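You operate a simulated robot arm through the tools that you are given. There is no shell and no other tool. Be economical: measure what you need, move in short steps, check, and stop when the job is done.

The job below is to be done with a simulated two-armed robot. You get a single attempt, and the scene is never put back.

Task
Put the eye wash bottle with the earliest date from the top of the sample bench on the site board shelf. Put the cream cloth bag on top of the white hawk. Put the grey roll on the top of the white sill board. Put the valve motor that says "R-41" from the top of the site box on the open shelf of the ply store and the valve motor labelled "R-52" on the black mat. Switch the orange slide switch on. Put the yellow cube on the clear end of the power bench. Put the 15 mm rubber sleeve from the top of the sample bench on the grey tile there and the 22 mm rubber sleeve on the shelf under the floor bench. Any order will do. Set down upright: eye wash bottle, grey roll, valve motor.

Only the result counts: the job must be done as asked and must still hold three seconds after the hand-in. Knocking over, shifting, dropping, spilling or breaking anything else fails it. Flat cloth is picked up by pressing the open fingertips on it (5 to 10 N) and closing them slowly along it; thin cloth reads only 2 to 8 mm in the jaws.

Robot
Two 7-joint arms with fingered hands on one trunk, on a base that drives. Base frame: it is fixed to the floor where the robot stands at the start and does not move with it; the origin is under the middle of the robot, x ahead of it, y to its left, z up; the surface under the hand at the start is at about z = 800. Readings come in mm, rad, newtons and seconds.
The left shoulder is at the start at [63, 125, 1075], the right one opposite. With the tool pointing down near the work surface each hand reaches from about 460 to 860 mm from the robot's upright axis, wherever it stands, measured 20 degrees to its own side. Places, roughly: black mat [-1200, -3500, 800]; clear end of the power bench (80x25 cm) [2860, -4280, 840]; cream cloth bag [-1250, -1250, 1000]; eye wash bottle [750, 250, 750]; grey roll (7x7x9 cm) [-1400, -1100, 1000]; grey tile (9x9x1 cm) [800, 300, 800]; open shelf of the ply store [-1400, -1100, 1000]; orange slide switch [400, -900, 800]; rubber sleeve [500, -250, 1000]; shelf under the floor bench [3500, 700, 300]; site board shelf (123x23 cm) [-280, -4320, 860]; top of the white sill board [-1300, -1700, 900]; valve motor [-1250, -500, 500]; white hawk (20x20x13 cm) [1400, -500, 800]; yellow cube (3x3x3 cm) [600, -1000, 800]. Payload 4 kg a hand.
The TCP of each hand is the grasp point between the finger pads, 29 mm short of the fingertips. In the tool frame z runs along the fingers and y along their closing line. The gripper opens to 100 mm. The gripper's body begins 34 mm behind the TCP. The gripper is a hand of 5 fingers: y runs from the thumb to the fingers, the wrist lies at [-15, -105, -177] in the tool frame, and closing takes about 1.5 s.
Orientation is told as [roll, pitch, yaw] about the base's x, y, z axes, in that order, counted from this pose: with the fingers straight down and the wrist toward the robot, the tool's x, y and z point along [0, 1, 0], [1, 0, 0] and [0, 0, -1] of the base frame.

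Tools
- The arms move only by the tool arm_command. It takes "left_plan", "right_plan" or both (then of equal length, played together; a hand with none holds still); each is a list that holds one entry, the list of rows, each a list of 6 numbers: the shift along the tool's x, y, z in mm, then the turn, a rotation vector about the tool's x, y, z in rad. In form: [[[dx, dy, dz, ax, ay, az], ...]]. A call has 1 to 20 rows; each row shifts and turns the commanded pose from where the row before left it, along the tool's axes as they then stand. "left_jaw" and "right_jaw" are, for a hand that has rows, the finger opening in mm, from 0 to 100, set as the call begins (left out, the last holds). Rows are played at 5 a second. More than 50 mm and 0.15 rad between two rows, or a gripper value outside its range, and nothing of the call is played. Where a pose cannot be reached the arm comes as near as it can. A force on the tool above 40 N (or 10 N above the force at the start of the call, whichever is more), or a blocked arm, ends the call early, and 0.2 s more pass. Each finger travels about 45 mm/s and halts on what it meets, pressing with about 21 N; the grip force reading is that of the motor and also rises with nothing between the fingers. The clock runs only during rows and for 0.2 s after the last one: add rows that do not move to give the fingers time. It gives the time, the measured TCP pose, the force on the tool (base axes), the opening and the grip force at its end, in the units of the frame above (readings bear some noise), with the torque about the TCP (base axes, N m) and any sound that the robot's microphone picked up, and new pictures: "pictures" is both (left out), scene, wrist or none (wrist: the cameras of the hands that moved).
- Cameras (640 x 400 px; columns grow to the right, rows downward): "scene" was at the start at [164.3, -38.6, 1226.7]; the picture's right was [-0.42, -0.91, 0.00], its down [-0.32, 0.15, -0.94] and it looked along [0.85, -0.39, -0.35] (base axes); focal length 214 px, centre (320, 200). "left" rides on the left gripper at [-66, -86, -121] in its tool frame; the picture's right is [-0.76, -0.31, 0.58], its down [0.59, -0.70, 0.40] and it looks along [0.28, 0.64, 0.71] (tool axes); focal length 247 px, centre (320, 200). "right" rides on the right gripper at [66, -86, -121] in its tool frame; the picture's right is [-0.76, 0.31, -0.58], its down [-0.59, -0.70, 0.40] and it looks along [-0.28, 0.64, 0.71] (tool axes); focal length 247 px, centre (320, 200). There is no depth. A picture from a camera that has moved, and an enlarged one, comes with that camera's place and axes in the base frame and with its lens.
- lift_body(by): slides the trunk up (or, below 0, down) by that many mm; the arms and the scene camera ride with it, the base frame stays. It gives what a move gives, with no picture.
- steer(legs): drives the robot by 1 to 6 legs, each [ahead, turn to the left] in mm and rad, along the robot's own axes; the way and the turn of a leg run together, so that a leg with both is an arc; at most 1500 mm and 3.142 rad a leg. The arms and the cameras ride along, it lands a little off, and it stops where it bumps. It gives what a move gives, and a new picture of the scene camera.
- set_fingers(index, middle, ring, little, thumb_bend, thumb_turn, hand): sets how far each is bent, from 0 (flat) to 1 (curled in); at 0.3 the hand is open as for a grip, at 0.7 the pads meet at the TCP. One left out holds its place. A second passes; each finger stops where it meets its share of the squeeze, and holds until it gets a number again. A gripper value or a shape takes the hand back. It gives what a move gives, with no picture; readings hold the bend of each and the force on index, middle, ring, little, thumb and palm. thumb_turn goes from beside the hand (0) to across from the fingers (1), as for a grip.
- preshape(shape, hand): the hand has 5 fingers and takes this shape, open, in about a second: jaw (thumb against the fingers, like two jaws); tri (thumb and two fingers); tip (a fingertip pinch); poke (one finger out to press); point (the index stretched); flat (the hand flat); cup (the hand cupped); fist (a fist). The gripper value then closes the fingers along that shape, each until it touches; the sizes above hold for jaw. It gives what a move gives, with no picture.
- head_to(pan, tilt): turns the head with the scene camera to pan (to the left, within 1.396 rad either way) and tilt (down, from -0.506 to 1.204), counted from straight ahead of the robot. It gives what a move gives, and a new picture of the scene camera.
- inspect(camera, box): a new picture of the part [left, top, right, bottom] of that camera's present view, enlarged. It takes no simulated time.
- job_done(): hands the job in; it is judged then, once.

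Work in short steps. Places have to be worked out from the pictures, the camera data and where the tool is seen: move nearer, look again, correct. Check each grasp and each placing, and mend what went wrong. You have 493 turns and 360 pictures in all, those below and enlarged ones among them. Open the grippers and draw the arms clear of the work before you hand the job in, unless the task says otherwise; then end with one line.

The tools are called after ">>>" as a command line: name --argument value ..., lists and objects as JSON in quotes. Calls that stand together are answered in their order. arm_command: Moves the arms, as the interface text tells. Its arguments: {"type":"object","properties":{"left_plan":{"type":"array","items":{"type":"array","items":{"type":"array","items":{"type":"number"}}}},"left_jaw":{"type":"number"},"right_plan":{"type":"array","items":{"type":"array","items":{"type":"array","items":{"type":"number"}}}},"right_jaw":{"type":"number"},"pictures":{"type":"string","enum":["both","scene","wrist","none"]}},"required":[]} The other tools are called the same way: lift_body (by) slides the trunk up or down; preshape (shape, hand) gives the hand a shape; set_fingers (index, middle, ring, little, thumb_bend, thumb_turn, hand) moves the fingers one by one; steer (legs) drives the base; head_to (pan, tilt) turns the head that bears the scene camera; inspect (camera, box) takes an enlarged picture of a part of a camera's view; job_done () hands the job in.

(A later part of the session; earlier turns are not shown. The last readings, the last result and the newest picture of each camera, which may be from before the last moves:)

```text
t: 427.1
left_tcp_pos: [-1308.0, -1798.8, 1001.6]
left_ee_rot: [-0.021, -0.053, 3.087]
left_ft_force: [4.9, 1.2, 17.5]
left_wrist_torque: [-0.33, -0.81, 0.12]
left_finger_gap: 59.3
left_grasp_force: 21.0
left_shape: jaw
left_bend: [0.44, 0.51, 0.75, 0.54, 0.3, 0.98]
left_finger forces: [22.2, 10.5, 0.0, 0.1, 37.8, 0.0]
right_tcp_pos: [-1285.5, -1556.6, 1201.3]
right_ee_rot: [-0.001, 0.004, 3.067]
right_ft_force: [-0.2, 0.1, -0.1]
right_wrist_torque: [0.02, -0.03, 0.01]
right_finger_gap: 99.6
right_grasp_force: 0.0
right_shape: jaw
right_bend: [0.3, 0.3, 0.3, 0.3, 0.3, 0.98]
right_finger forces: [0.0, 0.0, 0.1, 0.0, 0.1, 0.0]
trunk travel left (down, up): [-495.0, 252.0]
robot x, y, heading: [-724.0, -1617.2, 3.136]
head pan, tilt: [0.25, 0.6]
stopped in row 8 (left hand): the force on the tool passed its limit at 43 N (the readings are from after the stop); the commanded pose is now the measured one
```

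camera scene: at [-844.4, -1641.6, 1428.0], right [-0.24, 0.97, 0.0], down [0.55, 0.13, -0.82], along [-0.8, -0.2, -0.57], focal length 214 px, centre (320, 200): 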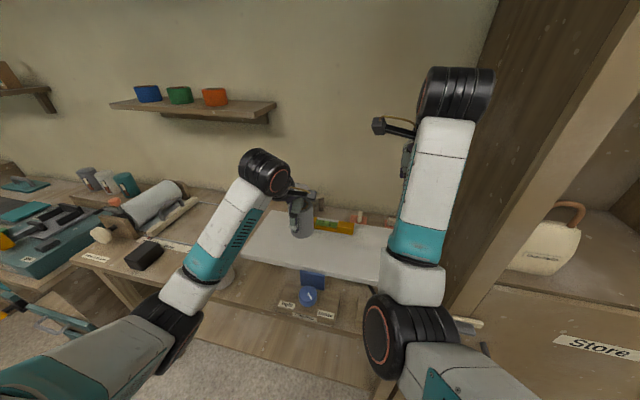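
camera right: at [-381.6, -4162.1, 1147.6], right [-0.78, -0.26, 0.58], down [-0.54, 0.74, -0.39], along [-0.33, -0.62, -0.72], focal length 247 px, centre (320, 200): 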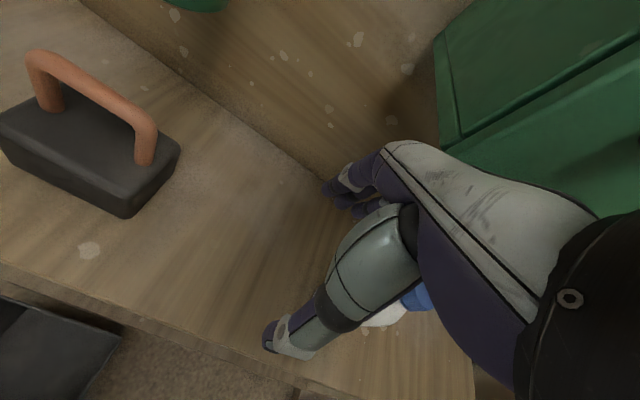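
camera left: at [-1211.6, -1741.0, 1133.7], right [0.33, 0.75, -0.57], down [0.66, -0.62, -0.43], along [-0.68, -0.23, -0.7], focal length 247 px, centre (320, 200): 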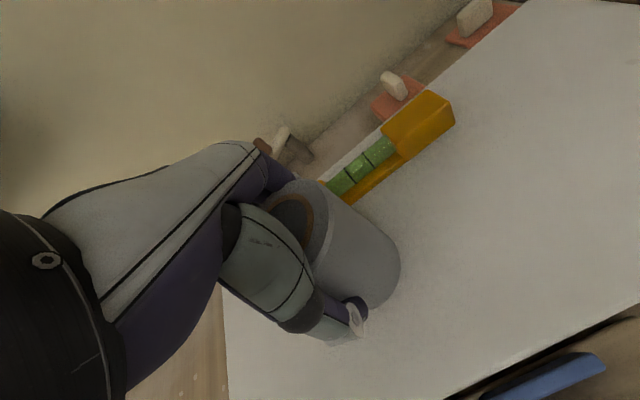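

Contact on the board. Ease off and open.

>>> arm_command --left_plan '[[[0, 0, -2, 0.012, 0, 0], [0, 0, 0, 0, 0, 0]]]' --pictures "none"

>>> arm_command --left_plan '[[[0, 0, 0, 0, 0, 0], [0, 0, 0, 0, 0, 0], [0, 0, 0, 0, 0, 0], [0, 0, 0, 0, 0, 0], [0, 0, 0, 0, 0, 0], [0, 0, 0, 0, 0, 0]]]' --left_jaw 100 --pictures "wrist"

```text
t: 427.7
left_tcp_pos: [-1306.8, -1798.1, 1001.0]
left_ee_rot: [-0.021, -0.035, 3.088]
left_ft_force: [-3.3, 0.6, 15.7]
left_wrist_torque: [-0.33, -0.28, -0.02]
left_finger_gap: 58.7
left_grasp_force: 20.6
left_shape: jaw
left_bend: [0.44, 0.51, 0.75, 0.54, 0.3, 0.99]
left_finger forces: [24.0, 12.2, 0.0, 0.0, 32.6, 0.0]
right_tcp_pos: [-1285.1, -1556.0, 1202.1]
right_ee_rot: [-0.002, 0.004, 3.065]
right_ft_force: [0.6, 0.9, 0.1]
right_wrist_torque: [0.01, 0.0, -0.03]
right_finger_gap: 99.9
right_grasp_force: 0.1
right_shape: jaw
right_bend: [0.3, 0.3, 0.3, 0.3, 0.3, 0.98]
right_finger forces: [0.0, 0.0, 0.1, 0.1, 0.0, 0.0]
trunk travel left (down, up): [-495.0, 252.0]
robot x, y, heading: [-722.6, -1622.7, 3.131]
head pan, tilt: [0.25, 0.6]
```

```text
t: 429.1
left_tcp_pos: [-1307.3, -1798.5, 998.7]
left_ee_rot: [-0.02, -0.031, 3.089]
left_ft_force: [0.2, 0.5, 1.0]
left_wrist_torque: [0.01, 0.04, 0.0]
left_finger_gap: 99.8
left_grasp_force: 0.0
left_shape: jaw
left_bend: [0.3, 0.3, 0.3, 0.3, 0.3, 0.97]
left_finger forces: [1.1, 0.1, 0.0, 0.0, 1.2, 0.0]
right_tcp_pos: [-1285.6, -1555.9, 1201.2]
right_ee_rot: [0.0, 0.005, 3.065]
right_ft_force: [0.0, -0.8, 0.7]
right_wrist_torque: [0.02, -0.01, 0.0]
right_finger_gap: 99.9
right_grasp_force: 0.0
right_shape: jaw
right_bend: [0.3, 0.3, 0.3, 0.3, 0.3, 0.98]
right_finger forces: [0.0, 0.0, 0.0, 0.1, 0.0, 0.0]
trunk travel left (down, up): [-495.0, 252.0]
robot x, y, heading: [-720.9, -1623.9, 3.138]
head pan, tilt: [0.25, 0.6]
camera left: at [-1214.9, -1740.5, 1118.6], right [0.33, 0.75, -0.57], down [0.66, -0.62, -0.43], along [-0.68, -0.23, -0.7], focal length 247 px, centre (320, 200)
```

left: 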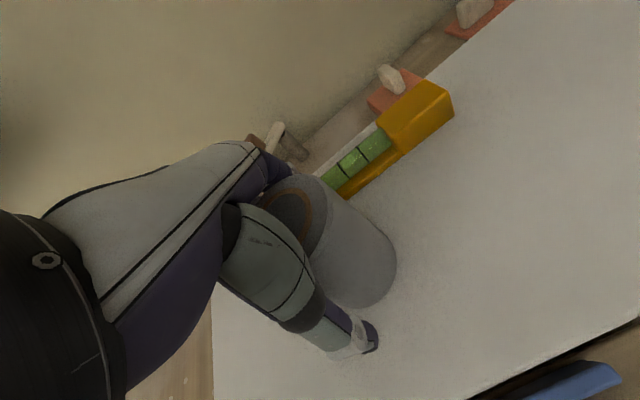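

Roll stands. Raise slowly.

>>> arm_command --left_plan '[[[0, 0, -8, 0, 0, 0], [0, 0, -12, 0, 0, 0], [0, 0, -20, 0, 0, 0], [0, 0, -30, 0, 0, 0], [0, 0, -40, 0, 0, 0], [0, 0, -40, 0, 0, 0], [0, -20, -40, 0, 0, 0], [0, 0, 0, 0, 0, 0]]]' --pictures "both"

```text
t: 430.9
left_tcp_pos: [-1281.1, -1805.8, 1189.2]
left_ee_rot: [-0.021, -0.033, 3.089]
left_ft_force: [0.7, -0.3, 0.1]
left_wrist_torque: [0.01, -0.02, 0.02]
left_finger_gap: 99.8
left_grasp_force: 0.1
left_shape: jaw
left_bend: [0.3, 0.3, 0.3, 0.3, 0.3, 0.97]
left_finger forces: [0.1, 0.0, 0.0, 0.1, 0.0, 0.1]
right_tcp_pos: [-1286.7, -1557.2, 1201.1]
right_ee_rot: [-0.002, 0.003, 3.065]
right_ft_force: [0.7, -0.3, -0.6]
right_wrist_torque: [0.0, -0.02, 0.02]
right_finger_gap: 100.0
right_grasp_force: 0.0
right_shape: jaw
right_bend: [0.3, 0.3, 0.3, 0.3, 0.3, 0.98]
right_finger forces: [0.0, 0.1, 0.1, 0.0, 0.0, 0.0]
trunk travel left (down, up): [-495.0, 252.0]
robot x, y, heading: [-724.1, -1619.3, 3.133]
head pan, tilt: [0.25, 0.6]
camera scene: at [-844.6, -1641.6, 1427.9], right [-0.24, 0.97, 0.0], down [0.55, 0.13, -0.82], along [-0.8, -0.2, -0.57], focal length 214 px, centre (320, 200)
camera left: at [-1187.6, -1746.8, 1308.4], right [0.33, 0.75, -0.57], down [0.66, -0.62, -0.43], along [-0.68, -0.23, -0.7], focal length 247 px, centre (320, 200)
```

scene: 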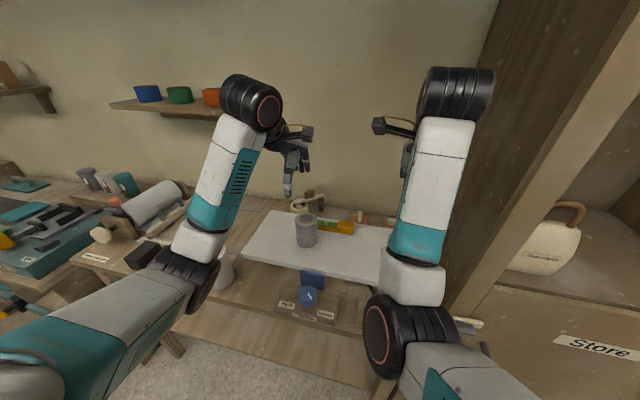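
left: 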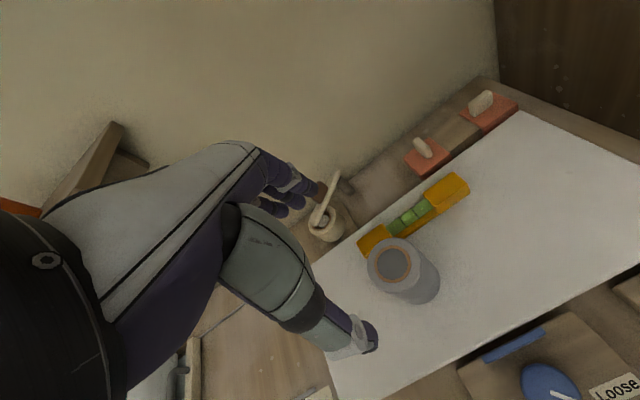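

Roll stands upright on the sill board; the level is unmoved. Next R-41: drive back to face the site box at about (-640,-415).

>>> arm_command --left_plan '[[[0, -40, 0, 0, 0, 0], [0, -30, 0, 0, 0, 0], [0, 0, 0, 0, 0, 0]]]' --pictures "none"

>>> steer --legs '[[-320, 0], [0, -1.56], [1200, 0], [0, 1.56]]'

>>> head_to --pan 0.2 --tilt 0.75

```text
t: 431.7
left_tcp_pos: [-1211.4, -1809.1, 1186.9]
left_ee_rot: [-0.02, -0.032, 3.087]
left_ft_force: [0.0, -0.3, -0.3]
left_wrist_torque: [0.0, -0.02, -0.03]
left_finger_gap: 100.0
left_grasp_force: 0.0
left_shape: jaw
left_bend: [0.3, 0.3, 0.3, 0.3, 0.3, 0.98]
left_finger forces: [0.0, 0.1, 0.0, 0.0, 0.0, 0.0]
right_tcp_pos: [-1286.4, -1556.6, 1201.7]
right_ee_rot: [-0.002, 0.005, 3.067]
right_ft_force: [-0.2, -0.6, 0.2]
right_wrist_torque: [0.0, -0.01, -0.04]
right_finger_gap: 99.9
right_grasp_force: 0.0
right_shape: jaw
right_bend: [0.3, 0.3, 0.3, 0.3, 0.3, 0.98]
right_finger forces: [0.0, 0.1, 0.1, 0.0, 0.0, 0.0]
trunk travel left (down, up): [-495.0, 252.0]
robot x, y, heading: [-727.7, -1621.5, 3.134]
head pan, tilt: [0.25, 0.6]
```

```text
t: 447.3
left_tcp_pos: [-895.0, -621.7, 1186.7]
left_ee_rot: [-0.021, -0.032, 3.092]
left_ft_force: [-0.4, -0.2, -0.1]
left_wrist_torque: [0.02, -0.01, -0.01]
left_finger_gap: 99.7
left_grasp_force: 0.0
left_shape: jaw
left_bend: [0.3, 0.3, 0.3, 0.3, 0.3, 0.98]
left_finger forces: [0.0, 0.0, 0.0, 0.0, 0.0, 0.0]
right_tcp_pos: [-972.1, -368.7, 1201.4]
right_ee_rot: [-0.003, 0.006, 3.072]
right_ft_force: [0.1, -0.3, 0.4]
right_wrist_torque: [0.01, 0.01, -0.02]
right_finger_gap: 99.5
right_grasp_force: 0.1
right_shape: jaw
right_bend: [0.3, 0.3, 0.3, 0.3, 0.3, 0.98]
right_finger forces: [0.1, 0.0, 0.0, 0.1, 0.0, 0.0]
trunk travel left (down, up): [-495.0, 252.0]
robot x, y, heading: [-411.4, -434.1, 3.145]
head pan, tilt: [0.25, 0.6]
camera scene: at [-529.4, -452.7, 1428.0], right [-0.24, 0.97, 0.0], down [0.55, 0.14, -0.82], along [-0.8, -0.2, -0.57], focal length 214 px, centre (320, 200)
```

scene: 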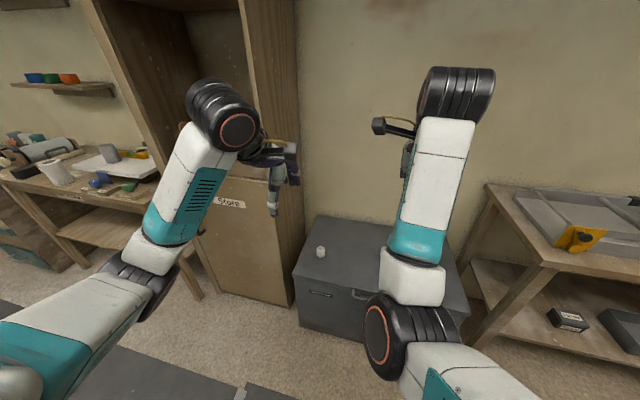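

```text
t: 448.0
left_tcp_pos: [-894.4, -621.8, 1186.1]
left_ee_rot: [-0.019, -0.034, 3.093]
left_ft_force: [-0.5, 0.4, -0.8]
left_wrist_torque: [-0.04, -0.02, 0.03]
left_finger_gap: 99.8
left_grasp_force: 0.0
left_shape: jaw
left_bend: [0.3, 0.3, 0.3, 0.3, 0.3, 0.98]
left_finger forces: [0.0, 0.0, 0.0, 0.1, 0.0, 0.0]
right_tcp_pos: [-971.9, -370.1, 1202.4]
right_ee_rot: [-0.003, 0.006, 3.075]
right_ft_force: [-0.8, 0.2, -0.4]
right_wrist_torque: [0.0, 0.01, 0.01]
right_finger_gap: 100.0
right_grasp_force: 0.1
right_shape: jaw
right_bend: [0.3, 0.3, 0.3, 0.3, 0.3, 0.98]
right_finger forces: [0.0, 0.0, 0.0, 0.0, 0.0, 0.0]
trunk travel left (down, up): [-495.0, 252.0]
robot x, y, heading: [-411.5, -428.4, 3.143]
head pan, tilt: [0.201, 0.75]
camera scene: at [-525.0, -447.2, 1415.2], right [-0.2, 0.98, 0.0], down [0.67, 0.13, -0.73], along [-0.72, -0.14, -0.68], focal length 214 px, centre (320, 200)
```

scene: 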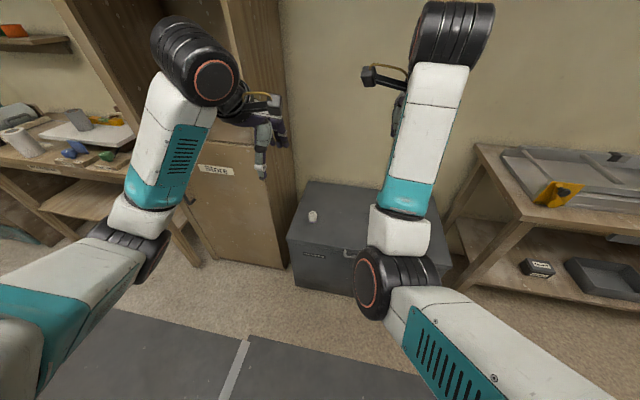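

R-41 confirmed at (-1257,-633). Go 215 mm forward, lower the trunk, and bring the left hand above it.

>>> steer --legs '[[215, 0]]'

>>> lift_body --by -400

```text
t: 449.7
left_tcp_pos: [-1112.5, -622.5, 1186.2]
left_ee_rot: [-0.021, -0.032, 3.094]
left_ft_force: [-0.3, 0.0, 0.4]
left_wrist_torque: [-0.03, -0.02, -0.02]
left_finger_gap: 100.1
left_grasp_force: 0.0
left_shape: jaw
left_bend: [0.3, 0.3, 0.3, 0.3, 0.3, 0.98]
left_finger forces: [0.0, 0.1, 0.1, 0.1, 0.1, 0.1]
right_tcp_pos: [-1188.5, -370.0, 1200.5]
right_ee_rot: [0.0, 0.005, 3.073]
right_ft_force: [0.2, -0.5, -0.1]
right_wrist_torque: [0.01, -0.01, 0.02]
right_finger_gap: 99.9
right_grasp_force: 0.0
right_shape: jaw
right_bend: [0.3, 0.3, 0.3, 0.3, 0.3, 0.98]
right_finger forces: [0.1, 0.0, 0.1, 0.0, 0.0, 0.1]
trunk travel left (down, up): [-495.0, 252.0]
robot x, y, heading: [-626.2, -430.9, 3.147]
head pan, tilt: [0.201, 0.75]
camera scene: at [-741.5, -447.1, 1415.0], right [-0.2, 0.98, 0.0], down [0.67, 0.14, -0.73], along [-0.72, -0.15, -0.68], focal length 214 px, centre (320, 200)
```

scene: 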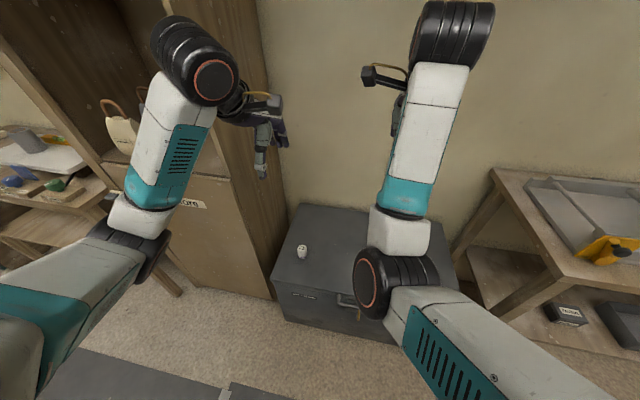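

```text
t: 453.5
left_tcp_pos: [-1112.1, -622.1, 784.8]
left_ee_rot: [-0.02, -0.03, 3.093]
left_ft_force: [0.5, 1.0, -0.1]
left_wrist_torque: [-0.01, -0.02, 0.01]
left_finger_gap: 100.0
left_grasp_force: 0.1
left_shape: jaw
left_bend: [0.3, 0.3, 0.3, 0.3, 0.3, 0.98]
left_finger forces: [0.0, 0.0, 0.0, 0.0, 0.0, 0.0]
right_tcp_pos: [-1223.5, -371.3, 631.5]
right_ee_rot: [-0.024, 0.321, 3.072]
right_ft_force: [0.2, 1.3, -0.8]
right_wrist_torque: [-0.01, 0.01, 0.03]
right_finger_gap: 99.6
right_grasp_force: 0.1
right_shape: jaw
right_bend: [0.3, 0.3, 0.3, 0.3, 0.3, 0.98]
right_finger forces: [0.1, 0.0, 0.0, 0.0, 0.0, 0.0]
trunk travel left (down, up): [-95.0, 652.0]
robot x, y, heading: [-626.3, -431.4, 3.138]
head pan, tilt: [0.201, 0.75]
```

The right hand sagged low (631), close to R-45. Lift it back up and away before proceeding.

>>> arm_command --right_plan '[[[0, -15, -30, 0, 0, 0], [0, -15, -30, 0, 0, 0], [0, -15, -30, 0, 0, 0], [0, -15, -30, 0, 0, 0], [0, 0, -30, 0, 0, 0], [0, 0, 0, 0, 0, 0]]]' --left_plan '[[[2, 36, 0, 0, 0, 0], [2, 36, 0, 0, 0, 0], [2, 36, 0, 0, 0, 0], [2, 36, 0, 0, 0, 0], [0, 0, 20, 0, 0, 0], [0, 0, 0, 0, 0, 0]]]' --left_jaw 80 --pictures "both"

```text
t: 454.9
left_tcp_pos: [-1257.5, -623.9, 769.4]
left_ee_rot: [-0.021, -0.028, 3.093]
left_ft_force: [-0.7, -0.1, -0.1]
left_wrist_torque: [0.03, 0.02, -0.01]
left_finger_gap: 80.3
left_grasp_force: 0.1
left_shape: jaw
left_bend: [0.37, 0.33, 0.25, 0.37, 0.3, 0.99]
left_finger forces: [0.0, 0.0, 0.1, 0.0, 0.0, 0.1]
right_tcp_pos: [-1297.0, -371.2, 701.4]
right_ee_rot: [-0.024, 0.321, 3.07]
right_ft_force: [1.0, 0.3, 0.8]
right_wrist_torque: [-0.01, 0.03, 0.01]
right_finger_gap: 99.8
right_grasp_force: 0.1
right_shape: jaw
right_bend: [0.3, 0.3, 0.3, 0.3, 0.3, 0.98]
right_finger forces: [0.1, 0.0, 0.1, 0.1, 0.0, 0.0]
right hand out of reach, approached as far as the arm can: row 1, 2, 3, 4, 5
trunk travel left (down, up): [-95.0, 652.0]
robot x, y, heading: [-625.8, -425.5, 3.143]
head pan, tilt: [0.201, 0.75]
camera scene: at [-853.7, -447.1, 1003.1], right [-0.2, 0.98, 0.0], down [0.67, 0.14, -0.73], along [-0.72, -0.15, -0.68], focal length 214 px, centre (320, 200)
camera right: at [-1258.3, -442.2, 842.3], right [-0.42, 0.78, 0.47], down [0.83, 0.54, -0.14], along [-0.36, 0.33, -0.87], focal length 247 px, centre (320, 200)
camera left: at [-1165.2, -564.3, 889.0], right [0.33, 0.75, -0.57], down [0.66, -0.61, -0.43], along [-0.67, -0.24, -0.7], focal length 247 px, centre (320, 200)
```

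scene: 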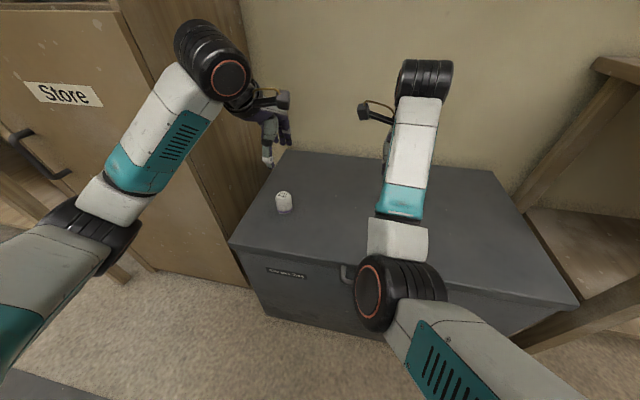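
right: 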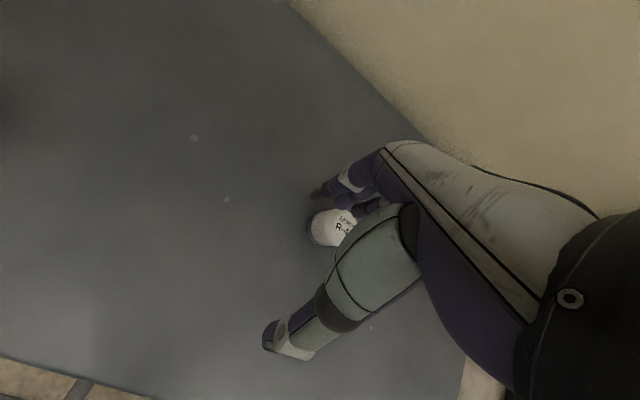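
left: 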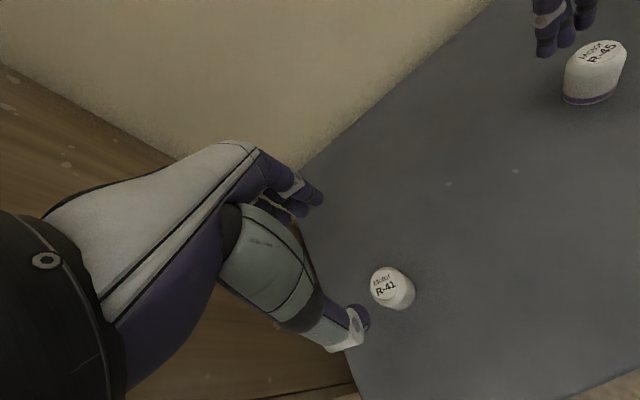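

R-45 still stands, right hand is above it. R-41 ≈ (-1262,-638). Align and descend to z≈600.

>>> arm_command --left_plan '[[[14, 5, 20, 0, 0, 0], [0, 0, 45, 0, 0, 0], [0, 0, 45, 0, 0, 0], [0, 0, 35, 0, 0, 0], [0, 0, 23, 0, 0, 0], [0, 0, 0, 0, 0, 0]]]' --pictures "wrist"

```text
t: 456.3
left_tcp_pos: [-1267.4, -633.0, 599.0]
left_ee_rot: [-0.022, -0.028, 3.095]
left_ft_force: [-0.1, 0.8, 0.2]
left_wrist_torque: [-0.01, 0.02, 0.02]
left_finger_gap: 80.1
left_grasp_force: 0.0
left_shape: jaw
left_bend: [0.37, 0.33, 0.25, 0.37, 0.3, 0.99]
left_finger forces: [0.0, 0.0, 0.0, 0.0, 0.1, 0.0]
right_tcp_pos: [-1296.4, -372.3, 702.7]
right_ee_rot: [-0.023, 0.321, 3.07]
right_ft_force: [-1.0, 0.0, 0.3]
right_wrist_torque: [0.02, 0.04, 0.0]
right_finger_gap: 99.8
right_grasp_force: 0.1
right_shape: jaw
right_bend: [0.3, 0.3, 0.3, 0.3, 0.3, 0.98]
right_finger forces: [0.1, 0.0, 0.1, 0.0, 0.0, 0.0]
trunk travel left (down, up): [-95.0, 652.0]
robot x, y, heading: [-627.1, -431.3, 3.142]
head pan, tilt: [0.201, 0.75]
camera left: at [-1175.2, -574.3, 719.7], right [0.33, 0.75, -0.57], down [0.66, -0.61, -0.43], along [-0.67, -0.24, -0.7], focal length 247 px, centre (320, 200)
```

left: 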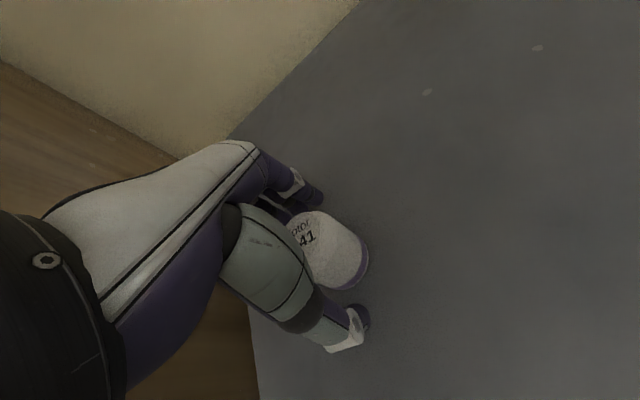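

Motor R-41 is between the fingers. Close and lift.

>>> arm_command --left_plan '[[[0, 0, 0, 0, 0, 0], [0, 0, 0, 0, 0, 0], [0, 0, 0, 0, 0, 0], [0, 0, 0, 0, 0, 0], [0, 0, 0, 0, 0, 0], [0, 0, 0, 0, 0, 0], [0, 0, 0, 0, 0, 0]]]' --left_jaw 15 --pictures "none"

>>> arm_command --left_plan '[[[0, 0, -15, 0, 0, 0], [0, 0, -30, 0, 0, 0], [0, 0, -40, 0, 0, 0], [0, 0, -40, 0, 0, 0], [0, 0, -40, 0, 0, 0], [0, 0, 0, 0, 0, 0]]]' --pictures "wrist"

>>> lift_body --by 400

```text
t: 457.9
left_tcp_pos: [-1267.4, -633.6, 600.6]
left_ee_rot: [-0.023, -0.027, 3.096]
left_ft_force: [-0.2, 0.5, 0.1]
left_wrist_torque: [0.02, 0.01, 0.0]
left_finger_gap: 36.4
left_grasp_force: 21.7
left_shape: jaw
left_bend: [0.46, 0.48, 0.74, 0.54, 0.42, 1.0]
left_finger forces: [10.9, 6.7, 0.0, 0.1, 17.3, 0.0]
right_tcp_pos: [-1295.9, -372.3, 701.7]
right_ee_rot: [-0.025, 0.322, 3.072]
right_ft_force: [-1.1, -0.1, 0.0]
right_wrist_torque: [-0.01, 0.03, 0.04]
right_finger_gap: 99.7
right_grasp_force: 0.1
right_shape: jaw
right_bend: [0.3, 0.3, 0.3, 0.3, 0.3, 0.98]
right_finger forces: [0.0, 0.0, 0.1, 0.1, 0.0, 0.1]
trunk travel left (down, up): [-95.0, 652.0]
robot x, y, heading: [-624.5, -433.1, 3.14]
head pan, tilt: [0.201, 0.75]
```

```text
t: 459.3
left_tcp_pos: [-1263.4, -635.6, 766.5]
left_ee_rot: [-0.02, -0.025, 3.094]
left_ft_force: [-0.5, 0.8, -1.2]
left_wrist_torque: [-0.03, 0.03, -0.01]
left_finger_gap: 36.2
left_grasp_force: 21.4
left_shape: jaw
left_bend: [0.46, 0.48, 0.74, 0.54, 0.42, 1.0]
left_finger forces: [10.9, 6.6, 0.0, 0.1, 17.4, 0.0]
right_tcp_pos: [-1296.4, -371.1, 701.8]
right_ee_rot: [-0.024, 0.321, 3.072]
right_ft_force: [0.2, -0.1, 0.4]
right_wrist_torque: [-0.02, 0.0, 0.0]
right_finger_gap: 100.1
right_grasp_force: 0.1
right_shape: jaw
right_bend: [0.3, 0.3, 0.3, 0.3, 0.3, 0.98]
right_finger forces: [0.2, 0.0, 0.0, 0.0, 0.0, 0.0]
trunk travel left (down, up): [-95.0, 652.0]
robot x, y, heading: [-625.5, -431.1, 3.142]
head pan, tilt: [0.201, 0.75]
camera left: at [-1171.0, -577.1, 886.9], right [0.33, 0.75, -0.57], down [0.66, -0.61, -0.43], along [-0.67, -0.24, -0.7], focal length 247 px, centre (320, 200)
```

left: 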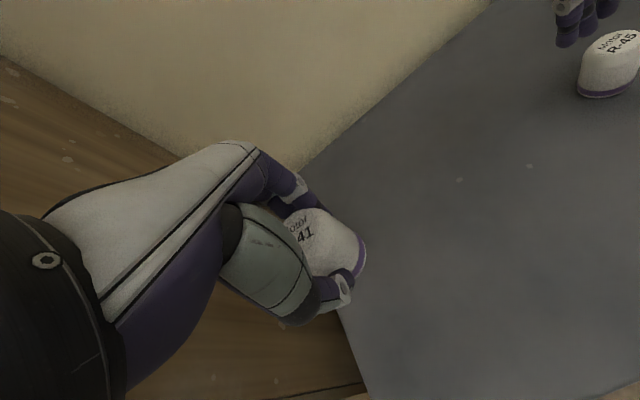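

```text
t: 463.1
left_tcp_pos: [-1262.5, -638.1, 1166.1]
left_ee_rot: [-0.022, -0.027, 3.094]
left_ft_force: [0.3, 0.8, -0.2]
left_wrist_torque: [-0.04, 0.01, 0.03]
left_finger_gap: 36.1
left_grasp_force: 20.9
left_shape: jaw
left_bend: [0.46, 0.48, 0.74, 0.54, 0.42, 1.0]
left_finger forces: [10.9, 6.6, 0.0, 0.0, 17.2, 0.1]
right_tcp_pos: [-1296.7, -370.0, 1100.2]
right_ee_rot: [-0.026, 0.322, 3.072]
right_ft_force: [-0.2, 1.0, 0.0]
right_wrist_torque: [-0.01, 0.03, -0.01]
right_finger_gap: 99.8
right_grasp_force: 0.0
right_shape: jaw
right_bend: [0.3, 0.3, 0.3, 0.3, 0.3, 0.98]
right_finger forces: [0.0, 0.0, 0.1, 0.0, 0.0, 0.0]
trunk travel left (down, up): [-495.0, 252.0]
robot x, y, heading: [-627.3, -428.0, 3.141]
head pan, tilt: [0.201, 0.75]
```

R-41 held. Straighten and tuck the hands, then go back in front of the ply store.

>>> arm_command --left_plan '[[[0, -45, 0, 0, 0, 0], [0, -45, 0, 0, 0, 0], [0, -45, 0, 0, 0, 0], [0, 0, 0, 0, 0, 0], [0, 0, 0, 0, 0, 0]]]' --right_plan '[[[0, -30, -30, -0.11, 0, 0], [0, -30, -30, -0.11, 0, 0], [0, -30, -30, -0.1, 0, 0], [0, -30, -10, 0, 0, 0], [0, 0, 0, 0, 0, 0]]]' --pictures "none"

>>> steer --legs '[[-220, 0], [0, 1.56], [420, 0], [0, -1.56], [280, 0]]'

>>> inspect --camera "left" --box '[0, 0, 640, 400]'

```text
t: 464.3
left_tcp_pos: [-1127.5, -643.0, 1162.8]
left_ee_rot: [-0.021, -0.027, 3.095]
left_ft_force: [-1.2, 0.4, -2.3]
left_wrist_torque: [-0.01, 0.04, -0.03]
left_finger_gap: 36.4
left_grasp_force: 21.2
left_shape: jaw
left_bend: [0.46, 0.48, 0.74, 0.54, 0.42, 1.0]
left_finger forces: [10.9, 6.7, 0.0, 0.1, 17.2, 0.1]
right_tcp_pos: [-1198.5, -378.2, 1218.6]
right_ee_rot: [-0.024, -0.001, 3.075]
right_ft_force: [-1.3, 0.6, 0.4]
right_wrist_torque: [-0.05, -0.02, 0.01]
right_finger_gap: 99.7
right_grasp_force: 0.1
right_shape: jaw
right_bend: [0.3, 0.3, 0.3, 0.3, 0.3, 0.98]
right_finger forces: [0.0, 0.0, 0.1, 0.0, 0.0, 0.0]
trunk travel left (down, up): [-495.0, 252.0]
robot x, y, heading: [-627.8, -431.5, 3.139]
head pan, tilt: [0.201, 0.75]
```

```text
t: 477.5
left_tcp_pos: [-1198.2, -1066.0, 1161.2]
left_ee_rot: [-0.021, -0.025, 3.099]
left_ft_force: [-0.3, -0.7, 0.0]
left_wrist_torque: [-0.03, -0.02, -0.01]
left_finger_gap: 35.8
left_grasp_force: 21.2
left_shape: jaw
left_bend: [0.46, 0.48, 0.74, 0.54, 0.42, 1.0]
left_finger forces: [10.8, 6.5, 0.0, 0.0, 16.8, 0.1]
right_tcp_pos: [-1269.7, -802.3, 1219.4]
right_ee_rot: [-0.023, 0.001, 3.083]
right_ft_force: [0.2, -0.1, 0.1]
right_wrist_torque: [0.01, 0.0, 0.01]
right_finger_gap: 99.9
right_grasp_force: 0.0
right_shape: jaw
right_bend: [0.3, 0.3, 0.3, 0.3, 0.3, 0.98]
right_finger forces: [0.0, 0.0, 0.0, 0.0, 0.0, 0.1]
trunk travel left (down, up): [-495.0, 252.0]
robot x, y, heading: [-697.1, -852.8, -3.14]
head pan, tilt: [0.201, 0.75]
camera scene: at [-811.0, -868.0, 1415.1], right [-0.2, 0.98, 0.0], down [0.67, 0.14, -0.73], along [-0.72, -0.15, -0.68], focal length 214 px, centre (320, 200)
```

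scene: 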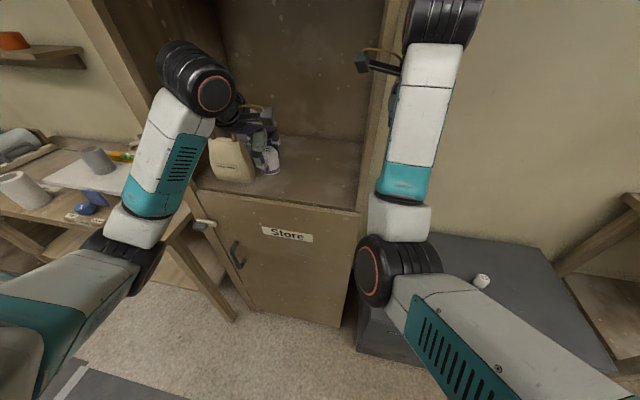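

```text
1.00 times, centred on (320, 200) of left (not enlarged: the box is as wide or as high as the picture)
camera zoom: at [-1105.9, -1006.5, 1282.7], right [0.32, 0.76, -0.57], down [0.67, -0.61, -0.43], along [-0.67, -0.24, -0.7], focal length 247 px, centre (320, 200)
```

zoom: 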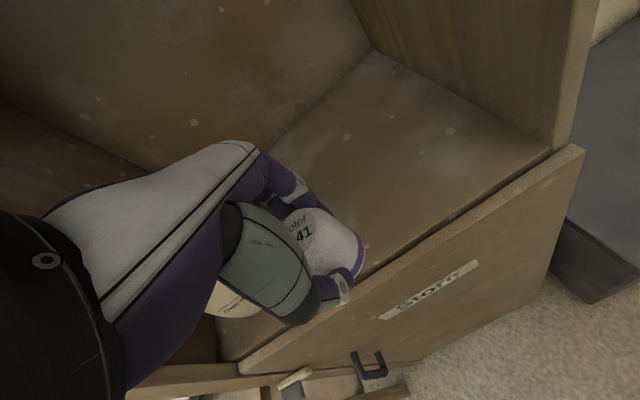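

Move in over the shelf at about (-1345,-1045) and lower to z≈1050.

>>> arm_command --left_plan '[[[-5, 37, 0, 0, 0, 0], [-5, 37, 0, 0, 0, 0], [-5, 37, 0, 0, 0, 0], [0, 37, 0, 0, 0, 0], [0, 0, 40, 0, 0, 0], [0, 0, 40, 0, 0, 0], [0, 0, 28, 0, 0, 0], [0, 0, 0, 0, 0, 0]]]' --pictures "wrist"

```text
t: 479.3
left_tcp_pos: [-1347.0, -1043.6, 1059.6]
left_ee_rot: [-0.022, -0.027, 3.097]
left_ft_force: [-0.5, 0.1, -0.7]
left_wrist_torque: [-0.03, 0.03, 0.01]
left_finger_gap: 35.8
left_grasp_force: 21.0
left_shape: jaw
left_bend: [0.46, 0.48, 0.74, 0.54, 0.42, 1.0]
left_finger forces: [10.7, 6.5, 0.1, 0.0, 16.8, 0.0]
right_tcp_pos: [-1269.2, -803.0, 1217.6]
right_ee_rot: [-0.022, 0.001, 3.083]
right_ft_force: [-0.8, 1.1, 0.4]
right_wrist_torque: [0.03, 0.03, -0.01]
right_finger_gap: 100.1
right_grasp_force: 0.1
right_shape: jaw
right_bend: [0.3, 0.3, 0.3, 0.3, 0.3, 0.98]
right_finger forces: [0.0, 0.0, 0.0, 0.0, 0.0, 0.0]
trunk travel left (down, up): [-495.0, 252.0]
robot x, y, heading: [-698.4, -851.0, -3.141]
head pan, tilt: [0.201, 0.75]
camera left: at [-1255.6, -982.9, 1179.0], right [0.32, 0.76, -0.57], down [0.67, -0.61, -0.43], along [-0.67, -0.24, -0.7], focal length 247 px, centre (320, 200)
```

left: 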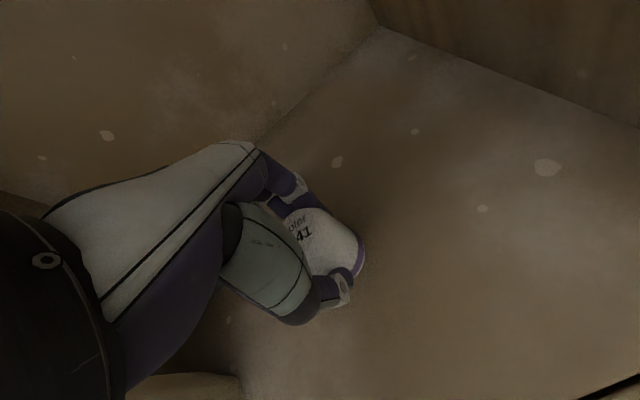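

Lower in small steps until contact.

>>> arm_command --left_plan '[[[0, 0, 6, 0, 0, 0], [0, 0, 5, 0, 0, 0], [0, 0, 4, 0, 0, 0], [0, 0, 3, 0, 0, 0], [0, 0, 3, 0, 0, 0], [0, 0, 3, 0, 0, 0], [0, 0, 3, 0, 0, 0], [0, 0, 3, 0, 0, 0], [0, 0, 3, 0, 0, 0], [0, 0, 3, 0, 0, 0], [0, 0, 0, 0, 0, 0]]]' --pictures "none"

```text
t: 481.7
left_tcp_pos: [-1347.4, -1040.8, 1028.1]
left_ee_rot: [-0.022, -0.036, 3.097]
left_ft_force: [0.4, 1.5, 29.7]
left_wrist_torque: [0.06, 0.09, 0.02]
left_finger_gap: 40.1
left_grasp_force: 21.0
left_shape: jaw
left_bend: [0.45, 0.46, 0.74, 0.54, 0.4, 1.0]
left_finger forces: [13.7, 9.6, 0.3, 0.0, 22.3, 0.0]
right_tcp_pos: [-1266.3, -802.4, 1219.9]
right_ee_rot: [-0.021, -0.003, 3.082]
right_ft_force: [-0.2, 0.3, -0.8]
right_wrist_torque: [0.0, 0.02, -0.01]
right_finger_gap: 99.8
right_grasp_force: 0.0
right_shape: jaw
right_bend: [0.3, 0.3, 0.3, 0.3, 0.3, 0.98]
right_finger forces: [0.1, 0.0, 0.0, 0.0, 0.0, 0.0]
trunk travel left (down, up): [-495.0, 252.0]
robot x, y, heading: [-696.6, -852.5, -3.14]
head pan, tilt: [0.201, 0.75]
```

Contact (30 N). Ease up, open and raise.

>>> arm_command --left_plan '[[[0, 0, -5, 0, 0, 0], [0, 0, 0, 0, 0, 0]]]' --pictures "none"

>>> arm_command --left_plan '[[[0, 0, 0, 0, 0, 0], [0, 0, 0, 0, 0, 0], [0, 0, 0, 0, 0, 0], [0, 0, 0, 0, 0, 0], [0, 0, 0, 0, 0, 0], [0, 0, 0, 0, 0, 0]]]' --left_jaw 90 --pictures "none"

>>> arm_command --left_plan '[[[0, 0, -15, 0, 0, 0], [0, 0, -30, 0, 0, 0], [0, 0, -40, 0, 0, 0], [0, 0, -40, 0, 0, 0], [0, 0, 0, 0, 0, 0]]]' --pictures "wrist"

```text
t: 482.3
left_tcp_pos: [-1346.9, -1041.4, 1028.5]
left_ee_rot: [-0.019, -0.029, 3.098]
left_ft_force: [-2.6, 3.6, 20.0]
left_wrist_torque: [0.09, 0.17, 0.0]
left_finger_gap: 39.7
left_grasp_force: 20.9
left_shape: jaw
left_bend: [0.45, 0.46, 0.74, 0.54, 0.4, 1.0]
left_finger forces: [14.1, 9.2, 0.2, 0.1, 19.9, 0.1]
right_tcp_pos: [-1267.7, -801.4, 1219.2]
right_ee_rot: [-0.02, -0.001, 3.082]
right_ft_force: [-0.1, 0.3, 0.0]
right_wrist_torque: [0.01, 0.0, 0.02]
right_finger_gap: 99.7
right_grasp_force: 0.1
right_shape: jaw
right_bend: [0.3, 0.3, 0.3, 0.3, 0.3, 0.98]
right_finger forces: [0.1, 0.0, 0.0, 0.0, 0.1, 0.1]
trunk travel left (down, up): [-495.0, 252.0]
robot x, y, heading: [-694.3, -849.8, -3.139]
head pan, tilt: [0.201, 0.75]
```

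```text
t: 483.7
left_tcp_pos: [-1347.3, -1039.9, 1029.1]
left_ee_rot: [-0.022, -0.03, 3.1]
left_ft_force: [-7.4, 0.5, 20.2]
left_wrist_torque: [0.08, -0.54, 0.04]
left_finger_gap: 82.6
left_grasp_force: 0.1
left_shape: jaw
left_bend: [0.34, 0.31, 0.26, 0.33, 0.41, 0.99]
left_finger forces: [0.0, 0.1, 0.0, 0.0, 20.7, 0.0]
right_tcp_pos: [-1267.3, -801.4, 1219.1]
right_ee_rot: [-0.023, 0.001, 3.083]
right_ft_force: [0.2, 0.2, -0.1]
right_wrist_torque: [-0.01, 0.0, -0.02]
right_finger_gap: 99.9
right_grasp_force: 0.1
right_shape: jaw
right_bend: [0.3, 0.3, 0.3, 0.3, 0.3, 0.98]
right_finger forces: [0.0, 0.0, 0.0, 0.0, 0.0, 0.0]
trunk travel left (down, up): [-495.0, 252.0]
robot x, y, heading: [-697.9, -848.4, -3.136]
head pan, tilt: [0.201, 0.75]
```

```text
t: 484.9
left_tcp_pos: [-1345.7, -1044.1, 1153.1]
left_ee_rot: [-0.022, -0.026, 3.1]
left_ft_force: [0.3, 0.8, 0.2]
left_wrist_torque: [0.01, 0.03, 0.01]
left_finger_gap: 89.6
left_grasp_force: 0.0
left_shape: jaw
left_bend: [0.34, 0.31, 0.26, 0.33, 0.3, 0.98]
left_finger forces: [0.1, 0.1, 0.1, 0.0, 0.0, 0.1]
right_tcp_pos: [-1269.3, -803.2, 1217.1]
right_ee_rot: [-0.022, 0.001, 3.082]
right_ft_force: [-0.2, -0.5, -0.2]
right_wrist_torque: [0.01, -0.02, -0.01]
right_finger_gap: 99.8
right_grasp_force: 0.0
right_shape: jaw
right_bend: [0.3, 0.3, 0.3, 0.3, 0.3, 0.98]
right_finger forces: [0.1, 0.1, 0.1, 0.0, 0.0, 0.0]
trunk travel left (down, up): [-495.0, 252.0]
robot x, y, heading: [-697.9, -849.3, -3.135]
head pan, tilt: [0.201, 0.75]
camera left: at [-1253.4, -985.1, 1273.3], right [0.32, 0.76, -0.57], down [0.67, -0.61, -0.43], along [-0.67, -0.24, -0.7], focal length 247 px, centre (320, 200)
```

left: 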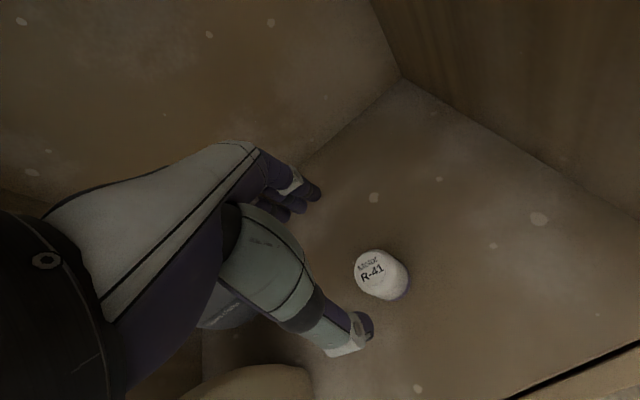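

R-41 stands on the shelf. Next the cream bag: withdraw, shift 180 mm south and come forward again.

>>> arm_command --left_plan '[[[0, -40, 0, 0, 0, 0], [0, -45, 0, 0, 0, 0], [0, -45, -20, 0, 0, 0], [0, -20, -20, 0, 0, 0], [0, 0, 0, 0, 0, 0]]]' --left_jaw 100 --pictures "none"

>>> steer --legs '[[-280, 0], [0, 1.56], [180, 0], [0, -1.56], [230, 0]]'

>>> inspect --camera "left" --box '[0, 0, 640, 400]'

```text
t: 486.1
left_tcp_pos: [-1192.6, -1051.0, 1188.1]
left_ee_rot: [-0.022, -0.026, 3.101]
left_ft_force: [0.2, -0.9, 0.2]
left_wrist_torque: [-0.01, -0.04, 0.0]
left_finger_gap: 99.7
left_grasp_force: 0.1
left_shape: jaw
left_bend: [0.3, 0.3, 0.3, 0.3, 0.3, 0.98]
left_finger forces: [0.0, 0.0, 0.0, 0.0, 0.1, 0.1]
right_tcp_pos: [-1269.8, -802.1, 1218.6]
right_ee_rot: [-0.021, 0.002, 3.082]
right_ft_force: [0.4, 0.3, -0.3]
right_wrist_torque: [-0.03, -0.01, -0.01]
right_finger_gap: 100.0
right_grasp_force: 0.1
right_shape: jaw
right_bend: [0.3, 0.3, 0.3, 0.3, 0.3, 0.98]
right_finger forces: [0.0, 0.1, 0.0, 0.0, 0.0, 0.0]
trunk travel left (down, up): [-495.0, 252.0]
robot x, y, heading: [-694.6, -849.2, -3.135]
head pan, tilt: [0.201, 0.75]
```

```text
t: 498.3
left_tcp_pos: [-1151.0, -1221.6, 1187.9]
left_ee_rot: [-0.021, -0.026, 3.084]
left_ft_force: [-0.3, 0.0, -0.3]
left_wrist_torque: [0.01, 0.01, 0.02]
left_finger_gap: 99.8
left_grasp_force: 0.1
left_shape: jaw
left_bend: [0.3, 0.3, 0.3, 0.3, 0.3, 0.98]
left_finger forces: [0.0, 0.0, 0.0, 0.0, 0.0, 0.0]
right_tcp_pos: [-1221.8, -971.0, 1217.9]
right_ee_rot: [-0.024, 0.0, 3.066]
right_ft_force: [-1.3, -0.2, -0.4]
right_wrist_torque: [0.0, -0.01, 0.02]
right_finger_gap: 100.1
right_grasp_force: 0.0
right_shape: jaw
right_bend: [0.3, 0.3, 0.3, 0.3, 0.3, 0.98]
right_finger forces: [0.0, 0.0, 0.1, 0.0, 0.0, 0.0]
trunk travel left (down, up): [-495.0, 252.0]
robot x, y, heading: [-649.2, -1029.6, 3.127]
head pan, tilt: [0.201, 0.75]
camera scene: at [-764.6, -1043.2, 1415.1], right [-0.19, 0.98, 0.0], down [0.67, 0.13, -0.73], along [-0.72, -0.14, -0.68], focal length 214 px, centre (320, 200)
```

scene: 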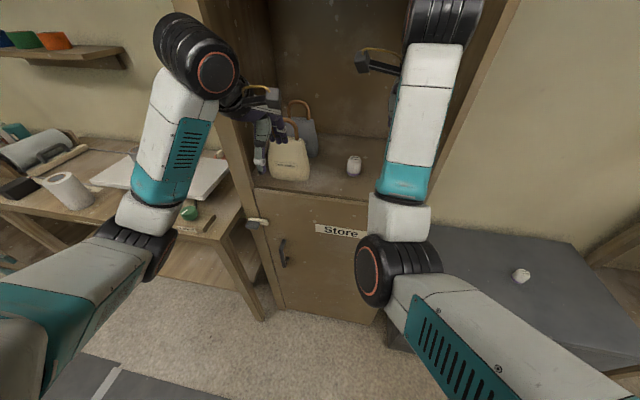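

```text
1.00 times, centred on (320, 200) of left (not enlarged: the box is as wide or as high as the picture)
camera zoom: at [-1057.9, -1163.0, 1308.4], right [0.34, 0.75, -0.57], down [0.66, -0.62, -0.43], along [-0.67, -0.23, -0.7], focal length 247 px, centre (320, 200)
```

zoom: 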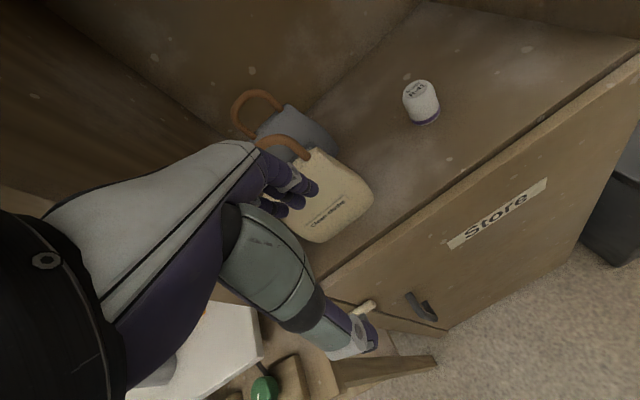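

>>> inspect --camera "scene" --box '[240, 80, 370, 190]'

>>> inspect --camera "left" --box '[200, 60, 460, 260]'

```text
3.64 times, centred on (305, 135) of scene
camera zoom: at [-764.6, -1043.2, 1415.1], right [-0.19, 0.98, 0.0], down [0.67, 0.13, -0.73], along [-0.72, -0.14, -0.68], focal length 780 px, centre (374, 436)
```

zoom: 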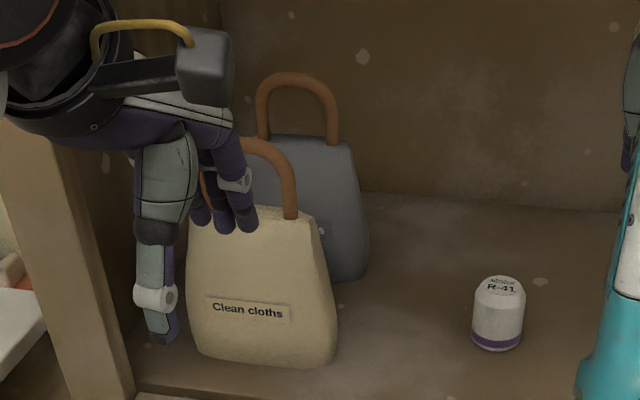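

```text
2.00 times, centred on (330, 160) of left
camera zoom: at [-1057.9, -1163.0, 1308.4], right [0.34, 0.75, -0.57], down [0.66, -0.62, -0.43], along [-0.67, -0.23, -0.7], focal length 494 px, centre (300, 280)
```

zoom: 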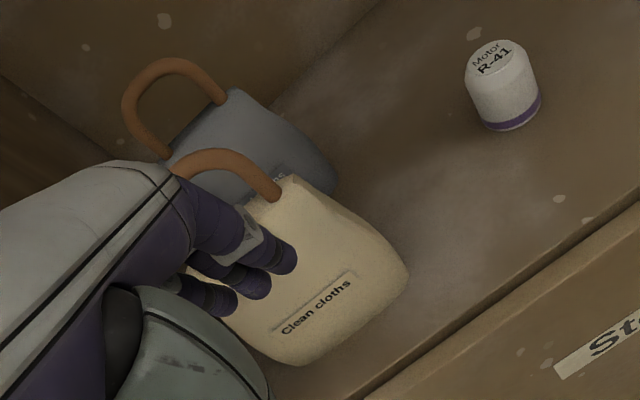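

The bag's handle top is at about (-1305,-1240, 1185). Raise the left hand, move above the handle with jaws at 70 and check.

>>> arm_command --left_plan '[[[0, 0, -40, 0, 0, 0], [0, 0, -40, 0, 0, 0], [5, 39, 0, 0, 0, 0], [4, 39, 0, 0, 0, 0], [4, 39, 0, 0, 0, 0], [0, 38, 0, 0, 0, 0], [0, 0, 0, 0, 0, 0]]]' --left_jaw 70 --pictures "both"

>>> inspect --camera "scene" --box '[240, 60, 370, 190]'

```text
t: 499.9
left_tcp_pos: [-1303.7, -1226.9, 1272.6]
left_ee_rot: [-0.02, -0.029, 3.084]
left_ft_force: [0.3, -0.3, 0.0]
left_wrist_torque: [-0.01, -0.03, 0.01]
left_finger_gap: 70.2
left_grasp_force: 0.1
left_shape: jaw
left_bend: [0.41, 0.35, 0.26, 0.4, 0.3, 0.99]
left_finger forces: [0.0, 0.0, 0.0, 0.1, 0.1, 0.0]
right_tcp_pos: [-1221.2, -972.4, 1218.8]
right_ee_rot: [-0.022, 0.0, 3.068]
right_ft_force: [0.0, 0.2, 0.6]
right_wrist_torque: [-0.02, 0.02, -0.01]
right_finger_gap: 100.2
right_grasp_force: 0.0
right_shape: jaw
right_bend: [0.3, 0.3, 0.3, 0.3, 0.3, 0.98]
right_finger forces: [0.0, 0.0, 0.0, 0.1, 0.0, 0.0]
trunk travel left (down, up): [-495.0, 252.0]
robot x, y, heading: [-650.0, -1025.3, 3.132]
head pan, tilt: [0.201, 0.75]
camera scene: at [-763.4, -1043.7, 1415.2], right [-0.19, 0.98, 0.0], down [0.67, 0.13, -0.73], along [-0.72, -0.14, -0.68], focal length 214 px, centre (320, 200)
camera left: at [-1210.4, -1169.1, 1393.0], right [0.33, 0.75, -0.57], down [0.66, -0.62, -0.43], along [-0.68, -0.23, -0.7], focal length 247 px, centre (320, 200)
```

scene: 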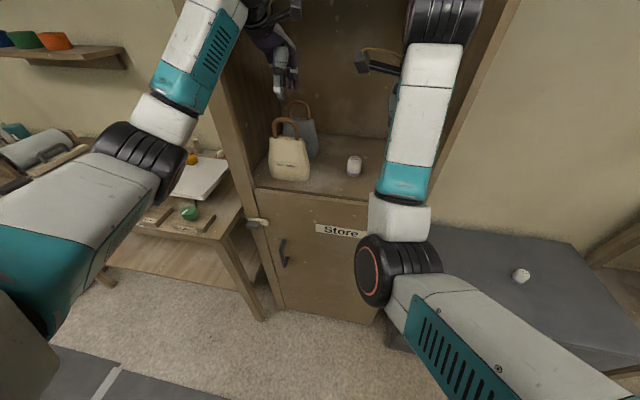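
left: 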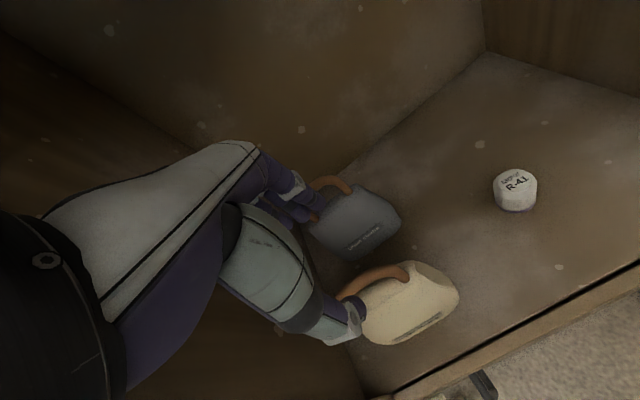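

```text
3.08 times, centred on (305, 125) of scene
camera zoom: at [-763.4, -1043.7, 1415.2], right [-0.19, 0.98, 0.0], down [0.67, 0.13, -0.73], along [-0.72, -0.14, -0.68], focal length 660 px, centre (366, 431)
```

zoom: 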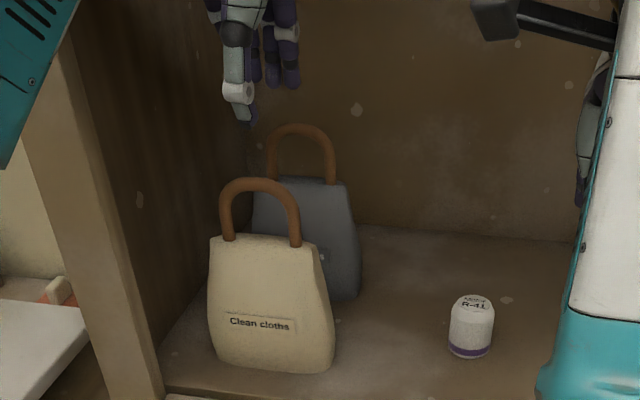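

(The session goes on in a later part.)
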